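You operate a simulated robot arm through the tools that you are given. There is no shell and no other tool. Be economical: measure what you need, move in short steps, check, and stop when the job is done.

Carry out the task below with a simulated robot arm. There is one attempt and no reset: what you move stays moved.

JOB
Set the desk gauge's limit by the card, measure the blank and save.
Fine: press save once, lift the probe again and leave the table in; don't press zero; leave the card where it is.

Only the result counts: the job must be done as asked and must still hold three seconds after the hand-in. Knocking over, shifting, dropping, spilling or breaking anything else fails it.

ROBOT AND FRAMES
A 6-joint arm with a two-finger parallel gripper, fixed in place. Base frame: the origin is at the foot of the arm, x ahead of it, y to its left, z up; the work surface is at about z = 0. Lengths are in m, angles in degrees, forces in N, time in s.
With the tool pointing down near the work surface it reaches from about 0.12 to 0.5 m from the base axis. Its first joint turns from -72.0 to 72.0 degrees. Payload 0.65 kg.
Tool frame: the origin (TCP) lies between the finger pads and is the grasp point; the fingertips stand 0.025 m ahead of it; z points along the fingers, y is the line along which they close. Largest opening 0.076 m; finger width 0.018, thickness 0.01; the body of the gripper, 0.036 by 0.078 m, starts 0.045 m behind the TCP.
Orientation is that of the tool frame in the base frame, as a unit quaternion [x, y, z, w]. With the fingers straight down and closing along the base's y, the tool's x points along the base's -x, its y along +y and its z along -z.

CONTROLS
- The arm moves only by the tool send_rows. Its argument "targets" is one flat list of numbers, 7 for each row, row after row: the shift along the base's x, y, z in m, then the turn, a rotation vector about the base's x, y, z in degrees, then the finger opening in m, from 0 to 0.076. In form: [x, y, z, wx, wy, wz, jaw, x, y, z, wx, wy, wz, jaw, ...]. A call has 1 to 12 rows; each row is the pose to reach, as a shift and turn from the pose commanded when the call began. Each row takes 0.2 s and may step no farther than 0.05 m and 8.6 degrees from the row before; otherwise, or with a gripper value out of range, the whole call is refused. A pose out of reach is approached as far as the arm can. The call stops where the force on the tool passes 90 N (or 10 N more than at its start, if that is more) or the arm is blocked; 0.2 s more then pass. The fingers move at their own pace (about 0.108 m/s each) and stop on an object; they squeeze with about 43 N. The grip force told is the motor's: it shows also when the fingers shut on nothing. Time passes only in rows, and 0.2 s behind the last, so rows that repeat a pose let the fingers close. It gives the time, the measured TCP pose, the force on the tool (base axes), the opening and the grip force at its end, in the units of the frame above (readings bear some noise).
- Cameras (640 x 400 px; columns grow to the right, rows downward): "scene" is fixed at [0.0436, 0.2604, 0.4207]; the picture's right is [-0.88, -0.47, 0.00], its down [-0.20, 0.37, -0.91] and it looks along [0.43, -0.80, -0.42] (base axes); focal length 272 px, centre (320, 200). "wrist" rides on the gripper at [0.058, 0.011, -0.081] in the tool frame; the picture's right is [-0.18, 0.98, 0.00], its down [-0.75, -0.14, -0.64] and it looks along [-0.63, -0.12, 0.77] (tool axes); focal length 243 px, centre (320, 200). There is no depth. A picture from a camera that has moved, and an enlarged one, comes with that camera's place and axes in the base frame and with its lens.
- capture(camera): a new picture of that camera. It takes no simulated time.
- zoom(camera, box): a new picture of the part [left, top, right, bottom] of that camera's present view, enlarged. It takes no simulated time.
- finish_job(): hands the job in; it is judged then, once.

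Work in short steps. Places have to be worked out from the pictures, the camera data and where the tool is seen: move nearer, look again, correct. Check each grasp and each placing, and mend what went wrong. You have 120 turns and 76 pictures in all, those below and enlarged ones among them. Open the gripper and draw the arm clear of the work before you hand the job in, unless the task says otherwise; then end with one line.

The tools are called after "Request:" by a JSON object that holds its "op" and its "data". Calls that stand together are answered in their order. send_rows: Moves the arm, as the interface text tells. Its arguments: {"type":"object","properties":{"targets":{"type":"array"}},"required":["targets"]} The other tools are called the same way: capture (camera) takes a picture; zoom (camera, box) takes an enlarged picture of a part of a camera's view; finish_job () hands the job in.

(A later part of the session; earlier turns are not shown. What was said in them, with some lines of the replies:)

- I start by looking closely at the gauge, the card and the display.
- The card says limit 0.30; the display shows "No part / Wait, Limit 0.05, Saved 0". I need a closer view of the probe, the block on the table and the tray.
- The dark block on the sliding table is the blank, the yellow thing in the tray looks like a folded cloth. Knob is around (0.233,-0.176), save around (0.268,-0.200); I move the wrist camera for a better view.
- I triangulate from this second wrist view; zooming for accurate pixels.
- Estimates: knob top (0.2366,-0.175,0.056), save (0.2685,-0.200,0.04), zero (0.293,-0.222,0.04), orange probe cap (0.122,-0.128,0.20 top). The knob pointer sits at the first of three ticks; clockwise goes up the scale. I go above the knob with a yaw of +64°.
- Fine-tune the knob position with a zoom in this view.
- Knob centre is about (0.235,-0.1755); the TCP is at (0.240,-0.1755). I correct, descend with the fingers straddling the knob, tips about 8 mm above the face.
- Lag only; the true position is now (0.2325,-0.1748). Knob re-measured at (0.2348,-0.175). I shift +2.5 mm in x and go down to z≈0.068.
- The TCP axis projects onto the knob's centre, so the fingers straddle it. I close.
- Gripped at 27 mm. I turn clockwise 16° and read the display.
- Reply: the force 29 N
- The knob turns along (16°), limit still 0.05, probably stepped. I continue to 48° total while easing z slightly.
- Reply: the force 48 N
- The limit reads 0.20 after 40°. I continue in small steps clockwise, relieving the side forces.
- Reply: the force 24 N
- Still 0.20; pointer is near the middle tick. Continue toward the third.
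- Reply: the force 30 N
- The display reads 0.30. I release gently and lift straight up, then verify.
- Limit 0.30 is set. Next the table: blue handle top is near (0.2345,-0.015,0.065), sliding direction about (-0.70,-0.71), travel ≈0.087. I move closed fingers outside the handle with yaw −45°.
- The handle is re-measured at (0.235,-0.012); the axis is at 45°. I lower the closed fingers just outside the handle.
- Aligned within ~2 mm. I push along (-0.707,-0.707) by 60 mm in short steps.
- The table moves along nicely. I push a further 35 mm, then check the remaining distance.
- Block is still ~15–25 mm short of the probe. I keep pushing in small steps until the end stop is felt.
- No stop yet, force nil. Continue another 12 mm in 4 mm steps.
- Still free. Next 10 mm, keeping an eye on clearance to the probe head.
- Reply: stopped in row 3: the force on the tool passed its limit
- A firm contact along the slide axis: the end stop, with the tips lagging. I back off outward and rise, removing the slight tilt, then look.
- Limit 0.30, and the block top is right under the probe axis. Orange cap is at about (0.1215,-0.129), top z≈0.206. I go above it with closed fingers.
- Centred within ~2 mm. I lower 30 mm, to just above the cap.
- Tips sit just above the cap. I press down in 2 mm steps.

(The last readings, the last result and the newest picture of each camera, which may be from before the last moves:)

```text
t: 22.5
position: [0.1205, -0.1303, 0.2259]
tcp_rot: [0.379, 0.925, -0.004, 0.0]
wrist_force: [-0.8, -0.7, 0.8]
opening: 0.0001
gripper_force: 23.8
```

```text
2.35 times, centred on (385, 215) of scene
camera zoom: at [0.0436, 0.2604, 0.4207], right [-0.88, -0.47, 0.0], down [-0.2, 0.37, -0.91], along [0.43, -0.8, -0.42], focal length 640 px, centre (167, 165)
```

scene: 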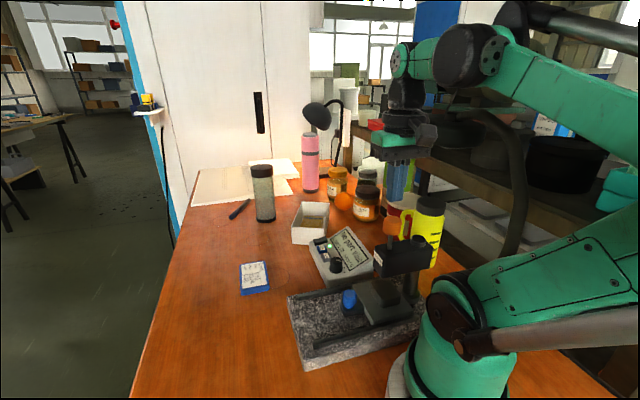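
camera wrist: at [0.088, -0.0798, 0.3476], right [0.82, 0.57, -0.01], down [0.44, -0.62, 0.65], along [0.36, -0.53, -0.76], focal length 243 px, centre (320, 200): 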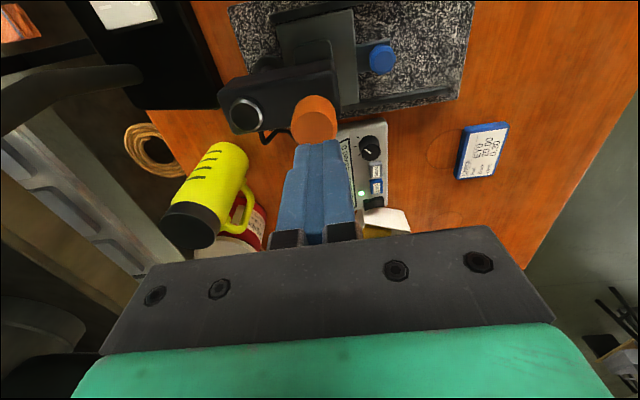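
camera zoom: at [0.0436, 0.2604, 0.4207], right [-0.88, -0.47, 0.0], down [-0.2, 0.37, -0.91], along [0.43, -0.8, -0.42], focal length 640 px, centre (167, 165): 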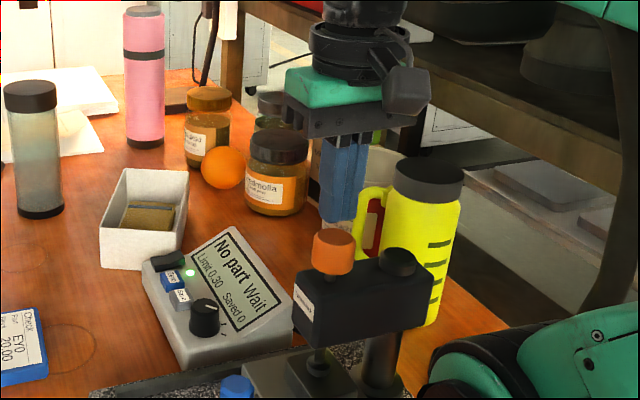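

The cap has snapped down by itself. I check the display and the probe tip.

Request:
{"op": "send_rows", "data": {"targets": [0, 0, 0.01, 0, 0, 0, 0, 0, 0, 0.02, 0, 0, 0, 0, 0, 0, 0.02, 0, 0, 0, 0, 0, 0, 0.02, 0, 0, 0, 0, 0, 0, 0.02, 0, 0, 0, 0]}}

Request:
{"op": "zoom", "data": {"camera": "scene", "box": [330, 220, 430, 320]}}

Request:
{"op": "zoom", "data": {"camera": "scene", "box": [300, 210, 390, 290]}}

```text
t: 23.7
position: [0.1195, -0.1305, 0.2471]
tcp_rot: [0.379, 0.925, -0.003, -0.001]
wrist_force: [-0.6, 0.2, 1.0]
opening: 0.0
gripper_force: 23.7
```

```text
4.00 times, centred on (380, 270) of scene
camera zoom: at [0.0436, 0.2604, 0.4207], right [-0.88, -0.47, 0.0], down [-0.2, 0.37, -0.91], along [0.43, -0.8, -0.42], focal length 1089 px, centre (80, -80)
```

zoom: 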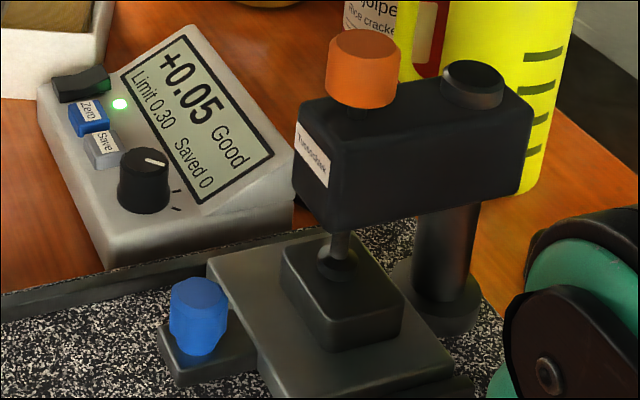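

```text
5.00 times, centred on (345, 250) of scene
camera zoom: at [0.0436, 0.2604, 0.4207], right [-0.88, -0.47, 0.0], down [-0.2, 0.37, -0.91], along [0.43, -0.8, -0.42], focal length 1361 px, centre (195, -50)
```

zoom: 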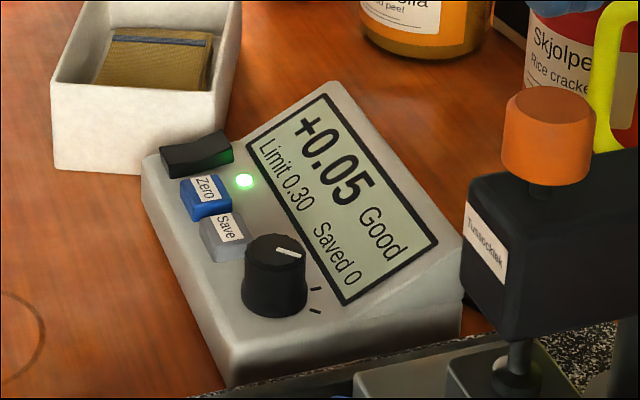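

Reading "+0.05 Good, Limit 0.30". Probe is down. I now move above Save (0.2688,-0.1997) with closed fingers.

Request:
{"op": "send_rows", "data": {"targets": [0, 0, 0.03, 0, 0, 0, 0, 0.037, -0.017, 0.03, 0, 0, 0, 0, 0.074, -0.034, 0.02, 0, 0, 0, 0, 0.111, -0.051, -0.02, 0, 0, 0, 0, 0.1485, -0.069, -0.05, 0, 0, 0, 0, 0.1485, -0.069, -0.09, 0, 0, 0, 0, 0.1485, -0.069, -0.13, 0, 0, 0, 0, 0.1485, -0.069, -0.15, 0, 0, 0, 0, 0.1485, -0.069, -0.15, 0, 0, 0, 0]}}

Request:
{"op": "zoom", "data": {"camera": "wrist", "box": [160, 40, 400, 240]}}

Request:
{"op": "zoom", "data": {"camera": "scene", "box": [280, 190, 420, 300]}}

```text
refused: row 4 steps farther than a row can; nothing moved
```

```text
2.00 times, centred on (280, 140) of wrist
camera zoom: at [0.0875, -0.0815, 0.3277], right [0.82, 0.57, -0.01], down [0.44, -0.62, 0.65], along [0.36, -0.53, -0.76], focal length 485 px, centre (400, 320)
```

zoom: 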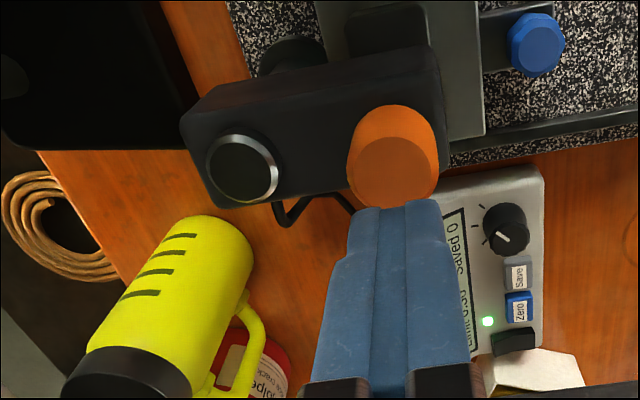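

```text
3.64 times, centred on (350, 245) of scene
camera zoom: at [0.0436, 0.2604, 0.4207], right [-0.88, -0.47, 0.0], down [-0.2, 0.37, -0.91], along [0.43, -0.8, -0.42], focal length 990 px, centre (211, 36)
```

zoom: 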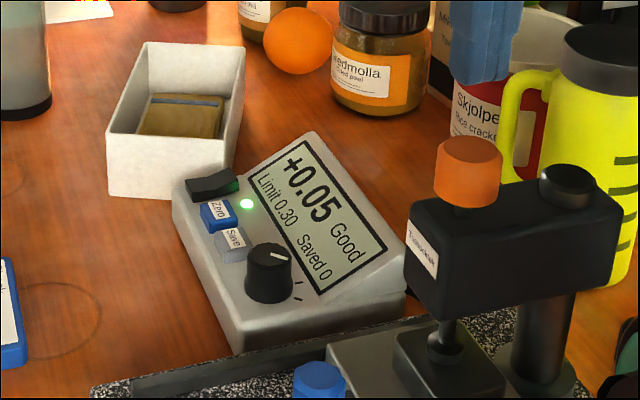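

One row was too long; I resend with smaller steps.

Request:
{"op": "send_rows", "data": {"targets": [0, 0, 0.03, 0, 0, 0, 0, 0.037, -0.017, 0.03, 0, 0, 0, 0, 0.074, -0.034, 0.02, 0, 0, 0, 0, 0.111, -0.051, 0.0, 0, 0, 0, 0, 0.1485, -0.069, -0.02, 0, 0, 0, 0, 0.1485, -0.069, -0.06, 0, 0, 0, 0, 0.1485, -0.069, -0.1, 0, 0, 0, 0, 0.1485, -0.069, -0.14, 0, 0, 0, 0, 0.1485, -0.069, -0.15, 0, 0, 0, 0, 0.1485, -0.069, -0.15, 0, 0, 0, 0]}}

Request:
{"op": "zoom", "data": {"camera": "wrist", "box": [160, 40, 400, 240]}}

Request:
{"op": "zoom", "data": {"camera": "scene", "box": [280, 190, 420, 300]}}

```text
t: 25.9
position: [0.2703, -0.199, 0.0947]
tcp_rot: [0.379, 0.925, -0.004, 0.0]
wrist_force: [0.1, 0.0, 0.0]
opening: 0.0
gripper_force: 24.1
```

```text
2.00 times, centred on (280, 140) of wrist
camera zoom: at [0.2364, -0.1499, 0.1763], right [0.82, 0.57, -0.01], down [0.44, -0.63, 0.65], along [0.36, -0.53, -0.76], focal length 485 px, centre (400, 320)
```

zoom: 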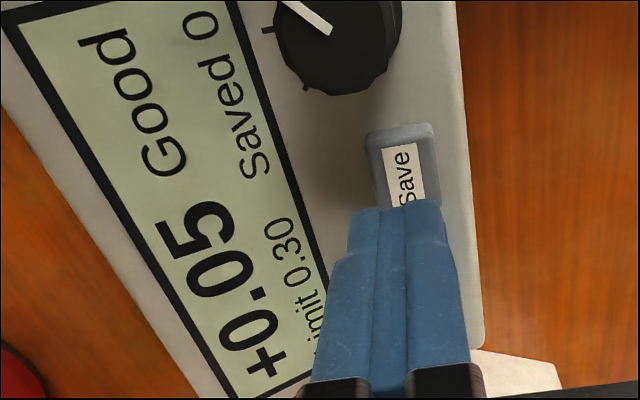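

```text
3.64 times, centred on (350, 245) of scene
camera zoom: at [0.0436, 0.2604, 0.4207], right [-0.88, -0.47, 0.0], down [-0.2, 0.37, -0.91], along [0.43, -0.8, -0.42], focal length 990 px, centre (211, 36)
```

zoom: 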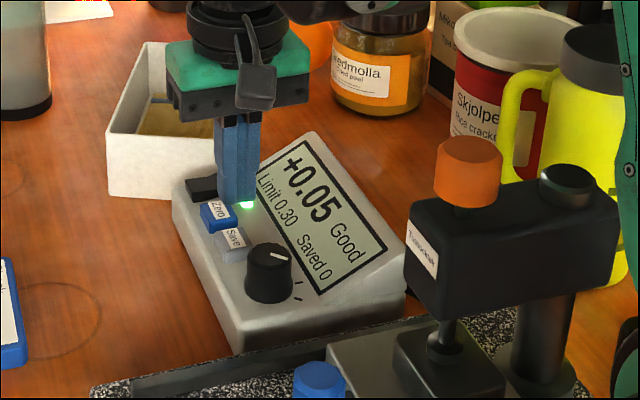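

The TCP axis is over Save's centre. I descend to ~5 mm above, then press in small steps.

Request:
{"op": "send_rows", "data": {"targets": [-0.0005, 0, -0.012, 0, 0, 0, 0, -0.0005, 0, -0.024, 0, 0, 0, 0, -0.0005, 0, -0.024, 0, 0, 0, 0]}}

Request:
{"op": "zoom", "data": {"camera": "wrist", "box": [160, 40, 400, 240]}}

Request:
{"op": "zoom", "data": {"camera": "scene", "box": [300, 210, 390, 290]}}

```text
t: 26.7
position: [0.2686, -0.2006, 0.0712]
tcp_rot: [0.379, 0.925, -0.004, -0.001]
wrist_force: [0.3, 0.3, 0.4]
opening: 0.0002
gripper_force: 23.5
```

```text
2.00 times, centred on (280, 140) of wrist
camera zoom: at [0.2351, -0.1506, 0.1538], right [0.82, 0.57, -0.01], down [0.44, -0.62, 0.65], along [0.36, -0.53, -0.76], focal length 485 px, centre (400, 320)
```

zoom: 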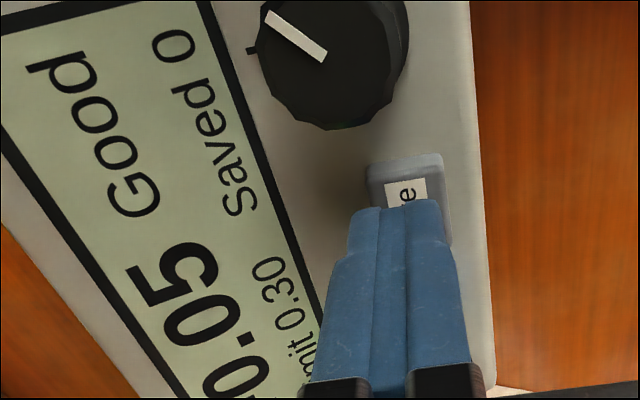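

```text
5.00 times, centred on (345, 250) of scene
camera zoom: at [0.0436, 0.2604, 0.4207], right [-0.88, -0.47, 0.0], down [-0.2, 0.37, -0.91], along [0.43, -0.8, -0.42], focal length 1361 px, centre (195, -50)
```

zoom: 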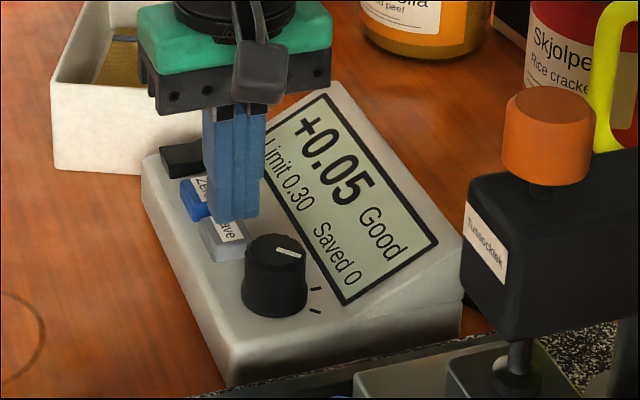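

Averaging views, Save is at about (0.2715,-0.198); I shift 2 mm and press down in 1.5 mm steps.

Request:
{"op": "send_rows", "data": {"targets": [0.002, 0.002, -0.002, 0, 0, 0, 0, 0.002, 0.002, -0.004, 0, 0, 0, 0, 0.002, 0.002, -0.0055, 0, 0, 0, 0, 0.002, 0.002, -0.007, 0, 0, 0, 0]}}

Request:
{"op": "zoom", "data": {"camera": "scene", "box": [300, 210, 390, 290]}}

```text
t: 27.7
position: [0.2696, -0.1982, 0.0652]
tcp_rot: [0.379, 0.925, -0.003, -0.001]
wrist_force: [0.1, 0.8, 0.6]
opening: 0.0
gripper_force: 23.8
```

```text
5.00 times, centred on (345, 250) of scene
camera zoom: at [0.0436, 0.2604, 0.4207], right [-0.88, -0.47, 0.0], down [-0.2, 0.37, -0.91], along [0.43, -0.8, -0.42], focal length 1361 px, centre (195, -50)
```

zoom: 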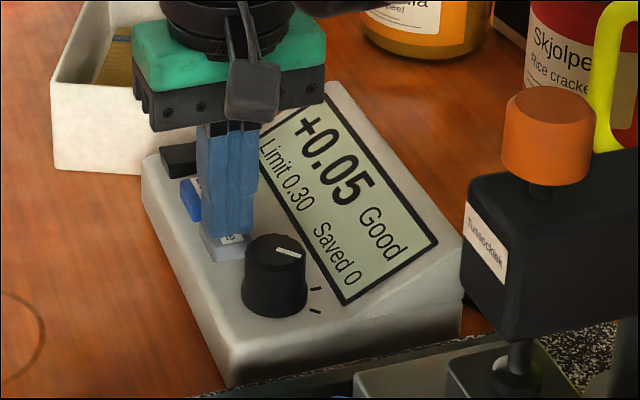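

No contact yet (0.6 N). I go down another 3 mm in 1 mm rows.

Request:
{"op": "send_rows", "data": {"targets": [0.001, 0, -0.001, 0, 0, 0, 0, 0.001, 0, -0.002, 0, 0, 0, 0, 0.001, 0, -0.003, 0, 0, 0, 0]}}

Request:
{"op": "zoom", "data": {"camera": "scene", "box": [300, 210, 390, 290]}}

```text
t: 28.5
position: [0.2722, -0.1976, 0.0626]
tcp_rot: [0.38, 0.925, -0.004, 0.0]
wrist_force: [-2.0, -3.4, 6.5]
opening: 0.0
gripper_force: 23.4
```

```text
5.00 times, centred on (345, 250) of scene
camera zoom: at [0.0435, 0.2604, 0.4207], right [-0.88, -0.47, 0.0], down [-0.2, 0.37, -0.91], along [0.43, -0.8, -0.42], focal length 1361 px, centre (195, -50)
```

zoom: 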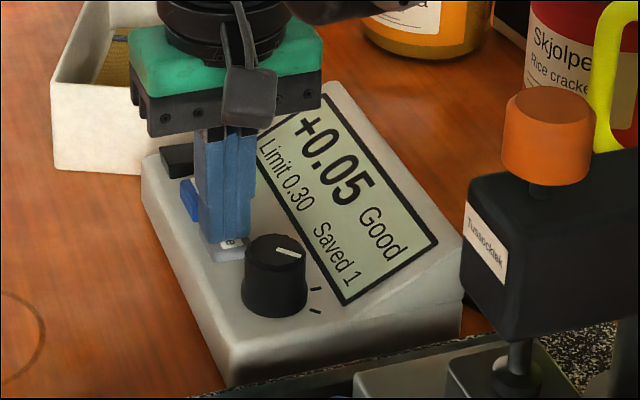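

"Saved 1" – done once. I lift straight up and travel back above the orange cap, opening the fingers.

Request:
{"op": "send_rows", "data": {"targets": [0, 0, 0.03, 0, 0, 0, 0, 0, 0, 0.07, 0, 0, 0, 0, 0, 0, 0.11, 0, 0, 0, 0, 0, 0, 0.15, 0, 0, 0, 0, 0, 0, 0.19, 0, 0, 0, 0.02, -0.04, 0.018, 0.2, 0, 0, 0, 0.04, -0.08, 0.036, 0.2, 0, 0, 0, 0.055, -0.12, 0.054, 0.2, 0, 0, 0, 0.055, -0.151, 0.067, 0.2, 0, 0, 0, 0.055, -0.151, 0.067, 0.19, 0, 0, 0, 0.055, -0.151, 0.067, 0.19, 0, 0, 0, 0.055]}}

Request:
{"op": "capture", "data": {"camera": "wrist"}}

Request:
{"op": "zoom", "data": {"camera": "scene", "box": [300, 130, 450, 300]}}

```text
t: 30.9
position: [0.1205, -0.1327, 0.2526]
tcp_rot: [0.379, 0.925, -0.004, 0.0]
wrist_force: [-0.6, 0.4, 0.7]
opening: 0.055
gripper_force: 0.1
```

```text
17 pictures are left
camera wrist: at [0.0874, -0.0834, 0.3336], right [0.82, 0.57, -0.01], down [0.44, -0.62, 0.65], along [0.36, -0.53, -0.76], focal length 243 px, centre (320, 200)
```

wrist: 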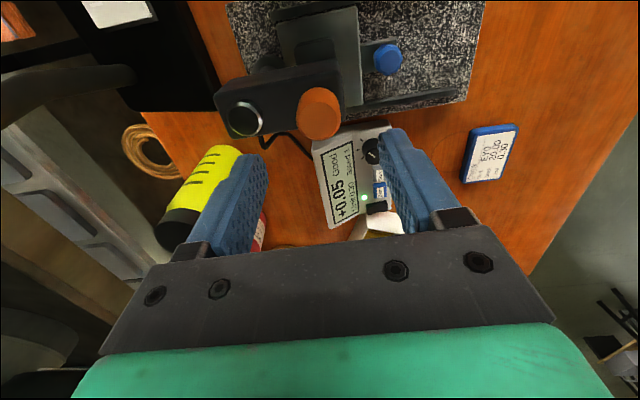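

```text
2.35 times, centred on (375, 215) of scene
camera zoom: at [0.0435, 0.2604, 0.4207], right [-0.88, -0.47, 0.0], down [-0.2, 0.37, -0.91], along [0.43, -0.8, -0.42], focal length 640 px, centre (191, 165)
```

zoom: 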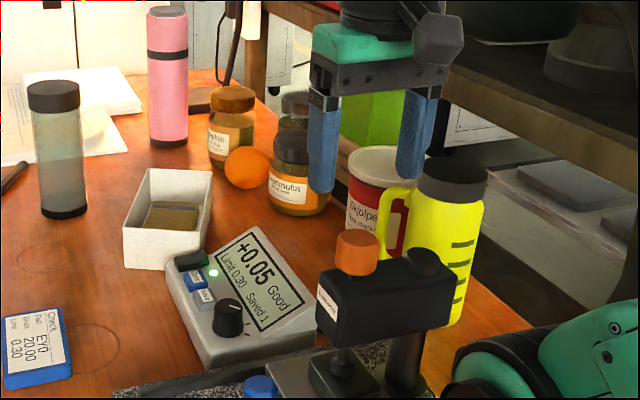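

The cap is centred under the TCP (0.1195,-0.132). I descend to z≈0.197 so the tips straddle the cap.

Request:
{"op": "send_rows", "data": {"targets": [-0.0005, 0.001, -0.02, 0, 0, 0, 0.055, -0.0005, 0.001, -0.04, 0, 0, 0, 0.055, -0.0005, 0.001, -0.055, 0, 0, 0, 0.055, -0.0005, 0.001, -0.055, 0, 0, 0, 0.055]}}

Request:
{"op": "zoom", "data": {"camera": "scene", "box": [330, 180, 430, 290]}}

Request:
{"op": "capture", "data": {"camera": "wrist"}}

```text
t: 31.9
position: [0.1188, -0.1297, 0.1967]
tcp_rot: [0.379, 0.925, -0.004, 0.0]
wrist_force: [1.0, 0.1, -0.5]
opening: 0.0549
gripper_force: 0.0
```

```text
3.64 times, centred on (380, 235) of scene
camera zoom: at [0.0436, 0.2604, 0.4207], right [-0.88, -0.47, 0.0], down [-0.2, 0.37, -0.91], along [0.43, -0.8, -0.42], focal length 990 px, centre (102, 73)
```

zoom: 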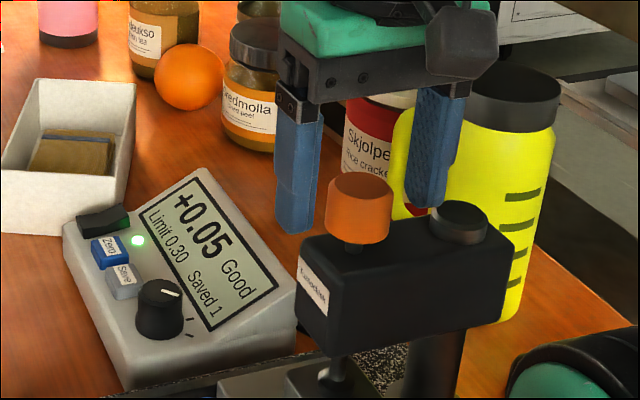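

```text
14 pictures are left
camera wrist: at [0.0857, -0.0807, 0.2777], right [0.82, 0.57, -0.01], down [0.44, -0.62, 0.65], along [0.36, -0.53, -0.76], focal length 243 px, centre (320, 200)
```

wrist: 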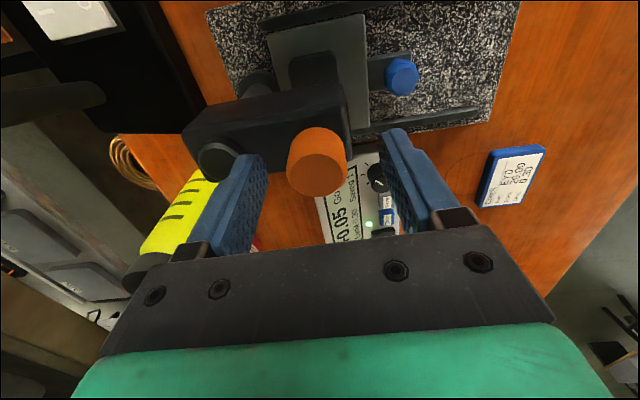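

The cap lies centred between the pads. I close on it.

Request:
{"op": "send_rows", "data": {"targets": [0, 0, 0, 0, 0, 0, 0.035, 0, 0, 0, 0, 0, 0, 0.015, 0, 0, 0, 0, 0, 0, 0.015]}}

Request:
{"op": "zoom", "data": {"camera": "scene", "box": [330, 180, 430, 290]}}

```text
t: 32.7
position: [0.1179, -0.1313, 0.1969]
tcp_rot: [0.379, 0.925, -0.004, -0.001]
wrist_force: [-15.8, -14.5, -0.1]
opening: 0.0319
gripper_force: 10.3
```

```text
3.64 times, centred on (380, 235) of scene
camera zoom: at [0.0435, 0.2604, 0.4207], right [-0.88, -0.47, 0.0], down [-0.2, 0.37, -0.91], along [0.43, -0.8, -0.42], focal length 990 px, centre (102, 73)
```

zoom: 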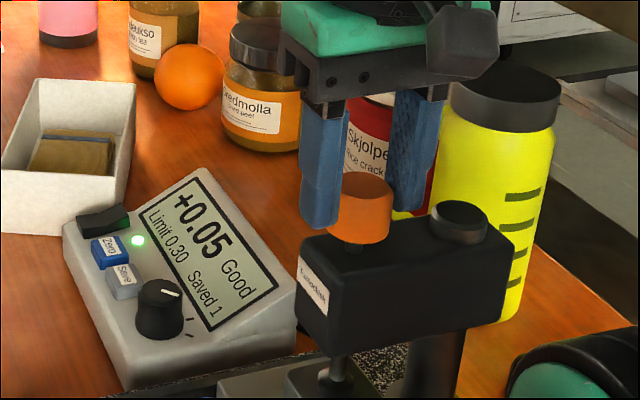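

One pad touches first; I shift the tool 2.5 mm with the reaction and let it close fully.

Request:
{"op": "send_rows", "data": {"targets": [-0.001, -0.001, 0, 0, 0, 0, 0.015, -0.0018, -0.0018, 0, 0, 0, 0, 0.015, -0.0018, -0.0018, 0, 0, 0, 0, 0.015]}}

```text
t: 33.5
position: [0.1172, -0.1321, 0.1952]
tcp_rot: [0.38, 0.925, -0.004, 0.0]
wrist_force: [-13.9, -10.3, 9.4]
opening: 0.0279
gripper_force: 42.1
```

Gripped (28 mm, 42 N). I lift in 4 mm steps to about 20 mm.

Request:
{"op": "send_rows", "data": {"targets": [-0.0006, -0.0005, 0.004, 0, 0, 0, 0.015, -0.0006, -0.0005, 0.008, 0, 0, 0, 0.015, -0.0006, -0.0005, 0.012, 0, 0, 0, 0.015, -0.0006, -0.0005, 0.015, 0, 0, 0, 0.015, -0.0006, -0.0005, 0.018, 0, 0, 0, 0.015]}}

Request:
{"op": "zoom", "data": {"camera": "scene", "box": [330, 180, 430, 290]}}

```text
t: 34.7
position: [0.1182, -0.1307, 0.2141]
tcp_rot: [0.379, 0.925, -0.002, -0.001]
wrist_force: [-13.9, 13.3, 2.6]
opening: 0.0277
gripper_force: 42.2
```

```text
3.64 times, centred on (380, 235) of scene
camera zoom: at [0.0435, 0.2604, 0.4207], right [-0.88, -0.47, 0.0], down [-0.2, 0.37, -0.91], along [0.43, -0.8, -0.42], focal length 990 px, centre (102, 73)
```

zoom: 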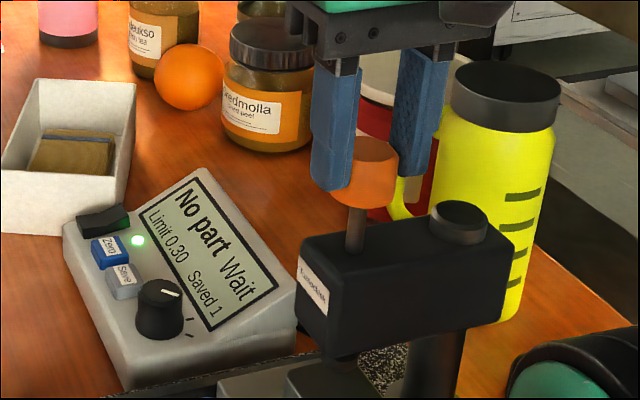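

Probe lifted, but the stem is ~3 mm shorter than originally; I raise a bit more in 1 mm steps until the top stop is felt.

Request:
{"op": "send_rows", "data": {"targets": [0, 0, 0.001, 0, 0, 0, 0.015, 0, 0, 0.002, 0, 0, 0, 0.015, 0, 0, 0.003, 0, 0, 0, 0.015]}}

Request:
{"op": "zoom", "data": {"camera": "scene", "box": [360, 200, 440, 310]}}

```text
t: 35.5
position: [0.1179, -0.1322, 0.2192]
tcp_rot: [0.38, 0.925, -0.003, -0.002]
wrist_force: [-10.3, 12.8, 3.2]
opening: 0.028
gripper_force: 42.8
```

```text
3.64 times, centred on (400, 255) of scene
camera zoom: at [0.0435, 0.2604, 0.4207], right [-0.88, -0.47, 0.0], down [-0.2, 0.37, -0.91], along [0.43, -0.8, -0.42], focal length 990 px, centre (29, 0)
```

zoom: 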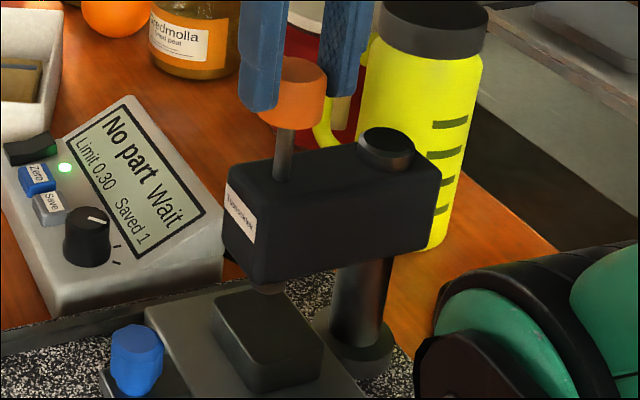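

The cap is back at its original height. One more mm to feel for the stop.

Request:
{"op": "send_rows", "data": {"targets": [0, 0, 0.001, 0, 0, 0, 0.015, 0, 0, 0.001, 0, 0, 0, 0.015]}}

```text
t: 36.1
position: [0.1188, -0.1308, 0.2189]
tcp_rot: [0.38, 0.925, -0.003, 0.0]
wrist_force: [-6.1, 8.9, -10.3]
opening: 0.0281
gripper_force: 42.1
```

Resistance appears (−10 N): the top stop. I open the fingers and see whether the probe stays up.

Request:
{"op": "send_rows", "data": {"targets": [0, 0, 0, 0, 0, 0, 0.04, 0, 0, 0, 0, 0, 0, 0.055, 0, 0, 0, 0, 0, 0, 0.055]}}

Request:
{"op": "zoom", "data": {"camera": "scene", "box": [360, 200, 440, 310]}}

```text
t: 36.9
position: [0.1173, -0.1325, 0.2189]
tcp_rot: [0.379, 0.925, -0.004, 0.0]
wrist_force: [-0.2, 0.0, 0.3]
opening: 0.0551
gripper_force: 0.1
```

```text
3.64 times, centred on (400, 255) of scene
camera zoom: at [0.0436, 0.2604, 0.4207], right [-0.88, -0.47, 0.0], down [-0.2, 0.37, -0.91], along [0.43, -0.8, -0.42], focal length 990 px, centre (29, 0)
```

zoom: 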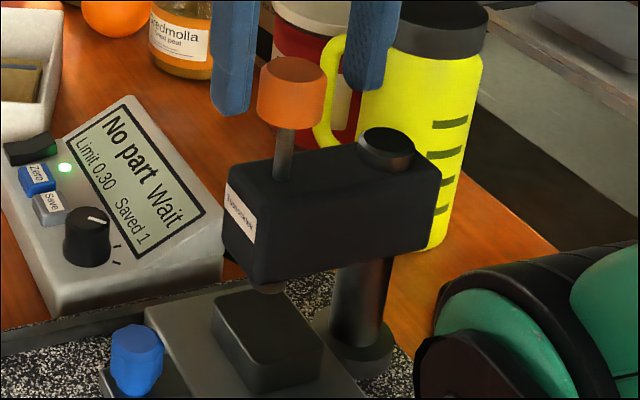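

The probe stays up. I rise straight up and draw the arm clear.

Request:
{"op": "send_rows", "data": {"targets": [0, 0, 0.03, 0, 0, 0, 0.055, 0, 0, 0.06, 0, 0, 0, 0.055, 0, 0, 0.1, 0, 0, 0, 0.06, 0.03, -0.03, 0.12, 0, 0, 0, 0.07, 0.06, -0.06, 0.12, 0, 0, 0, 0.076, 0.06, -0.06, 0.12, 0, 0, 0, 0.076, 0.06, -0.06, 0.12, 0, 0, 0, 0.076]}}

Request:
{"op": "capture", "data": {"camera": "scene"}}

Request:
{"op": "zoom", "data": {"camera": "scene", "box": [290, 200, 440, 330]}}

```text
t: 38.5
position: [0.1798, -0.1921, 0.3393]
tcp_rot: [0.38, 0.925, -0.003, 0.0]
wrist_force: [-0.1, 0.6, 0.4]
opening: 0.076
gripper_force: 0.1
```

```text
9 pictures are left
```

scene: 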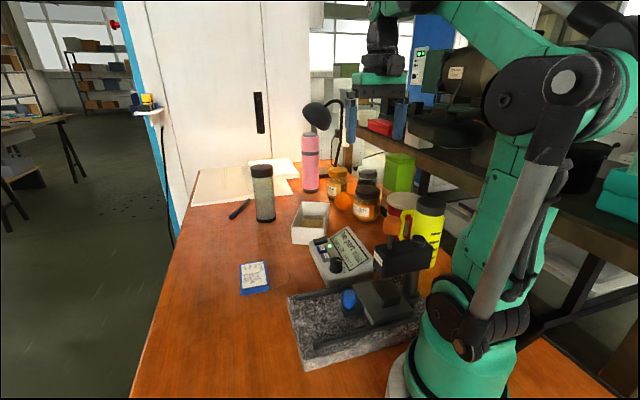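

```text
3.08 times, centred on (365, 265) of scene
camera zoom: at [0.0436, 0.2604, 0.4207], right [-0.88, -0.47, 0.0], down [-0.2, 0.37, -0.91], along [0.43, -0.8, -0.42], focal length 838 px, centre (182, 0)
```

zoom: 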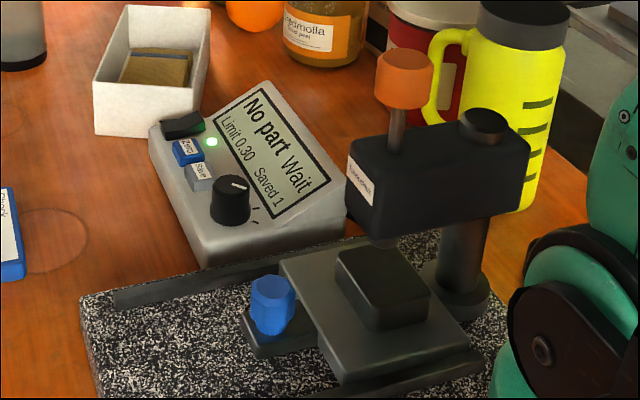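

Limit 0.30, Saved 1, probe up, table in, card untouched, arm clear. Handing in.

Request:
{"op": "finish_job", "data": {}}

```text
The job is handed in.
```

I set the limit to 0.30 from the card, measured the blank (+0.05, Good) and saved it with one press. The probe is up again, the table is in, zero was never pressed, and the card is where it was.
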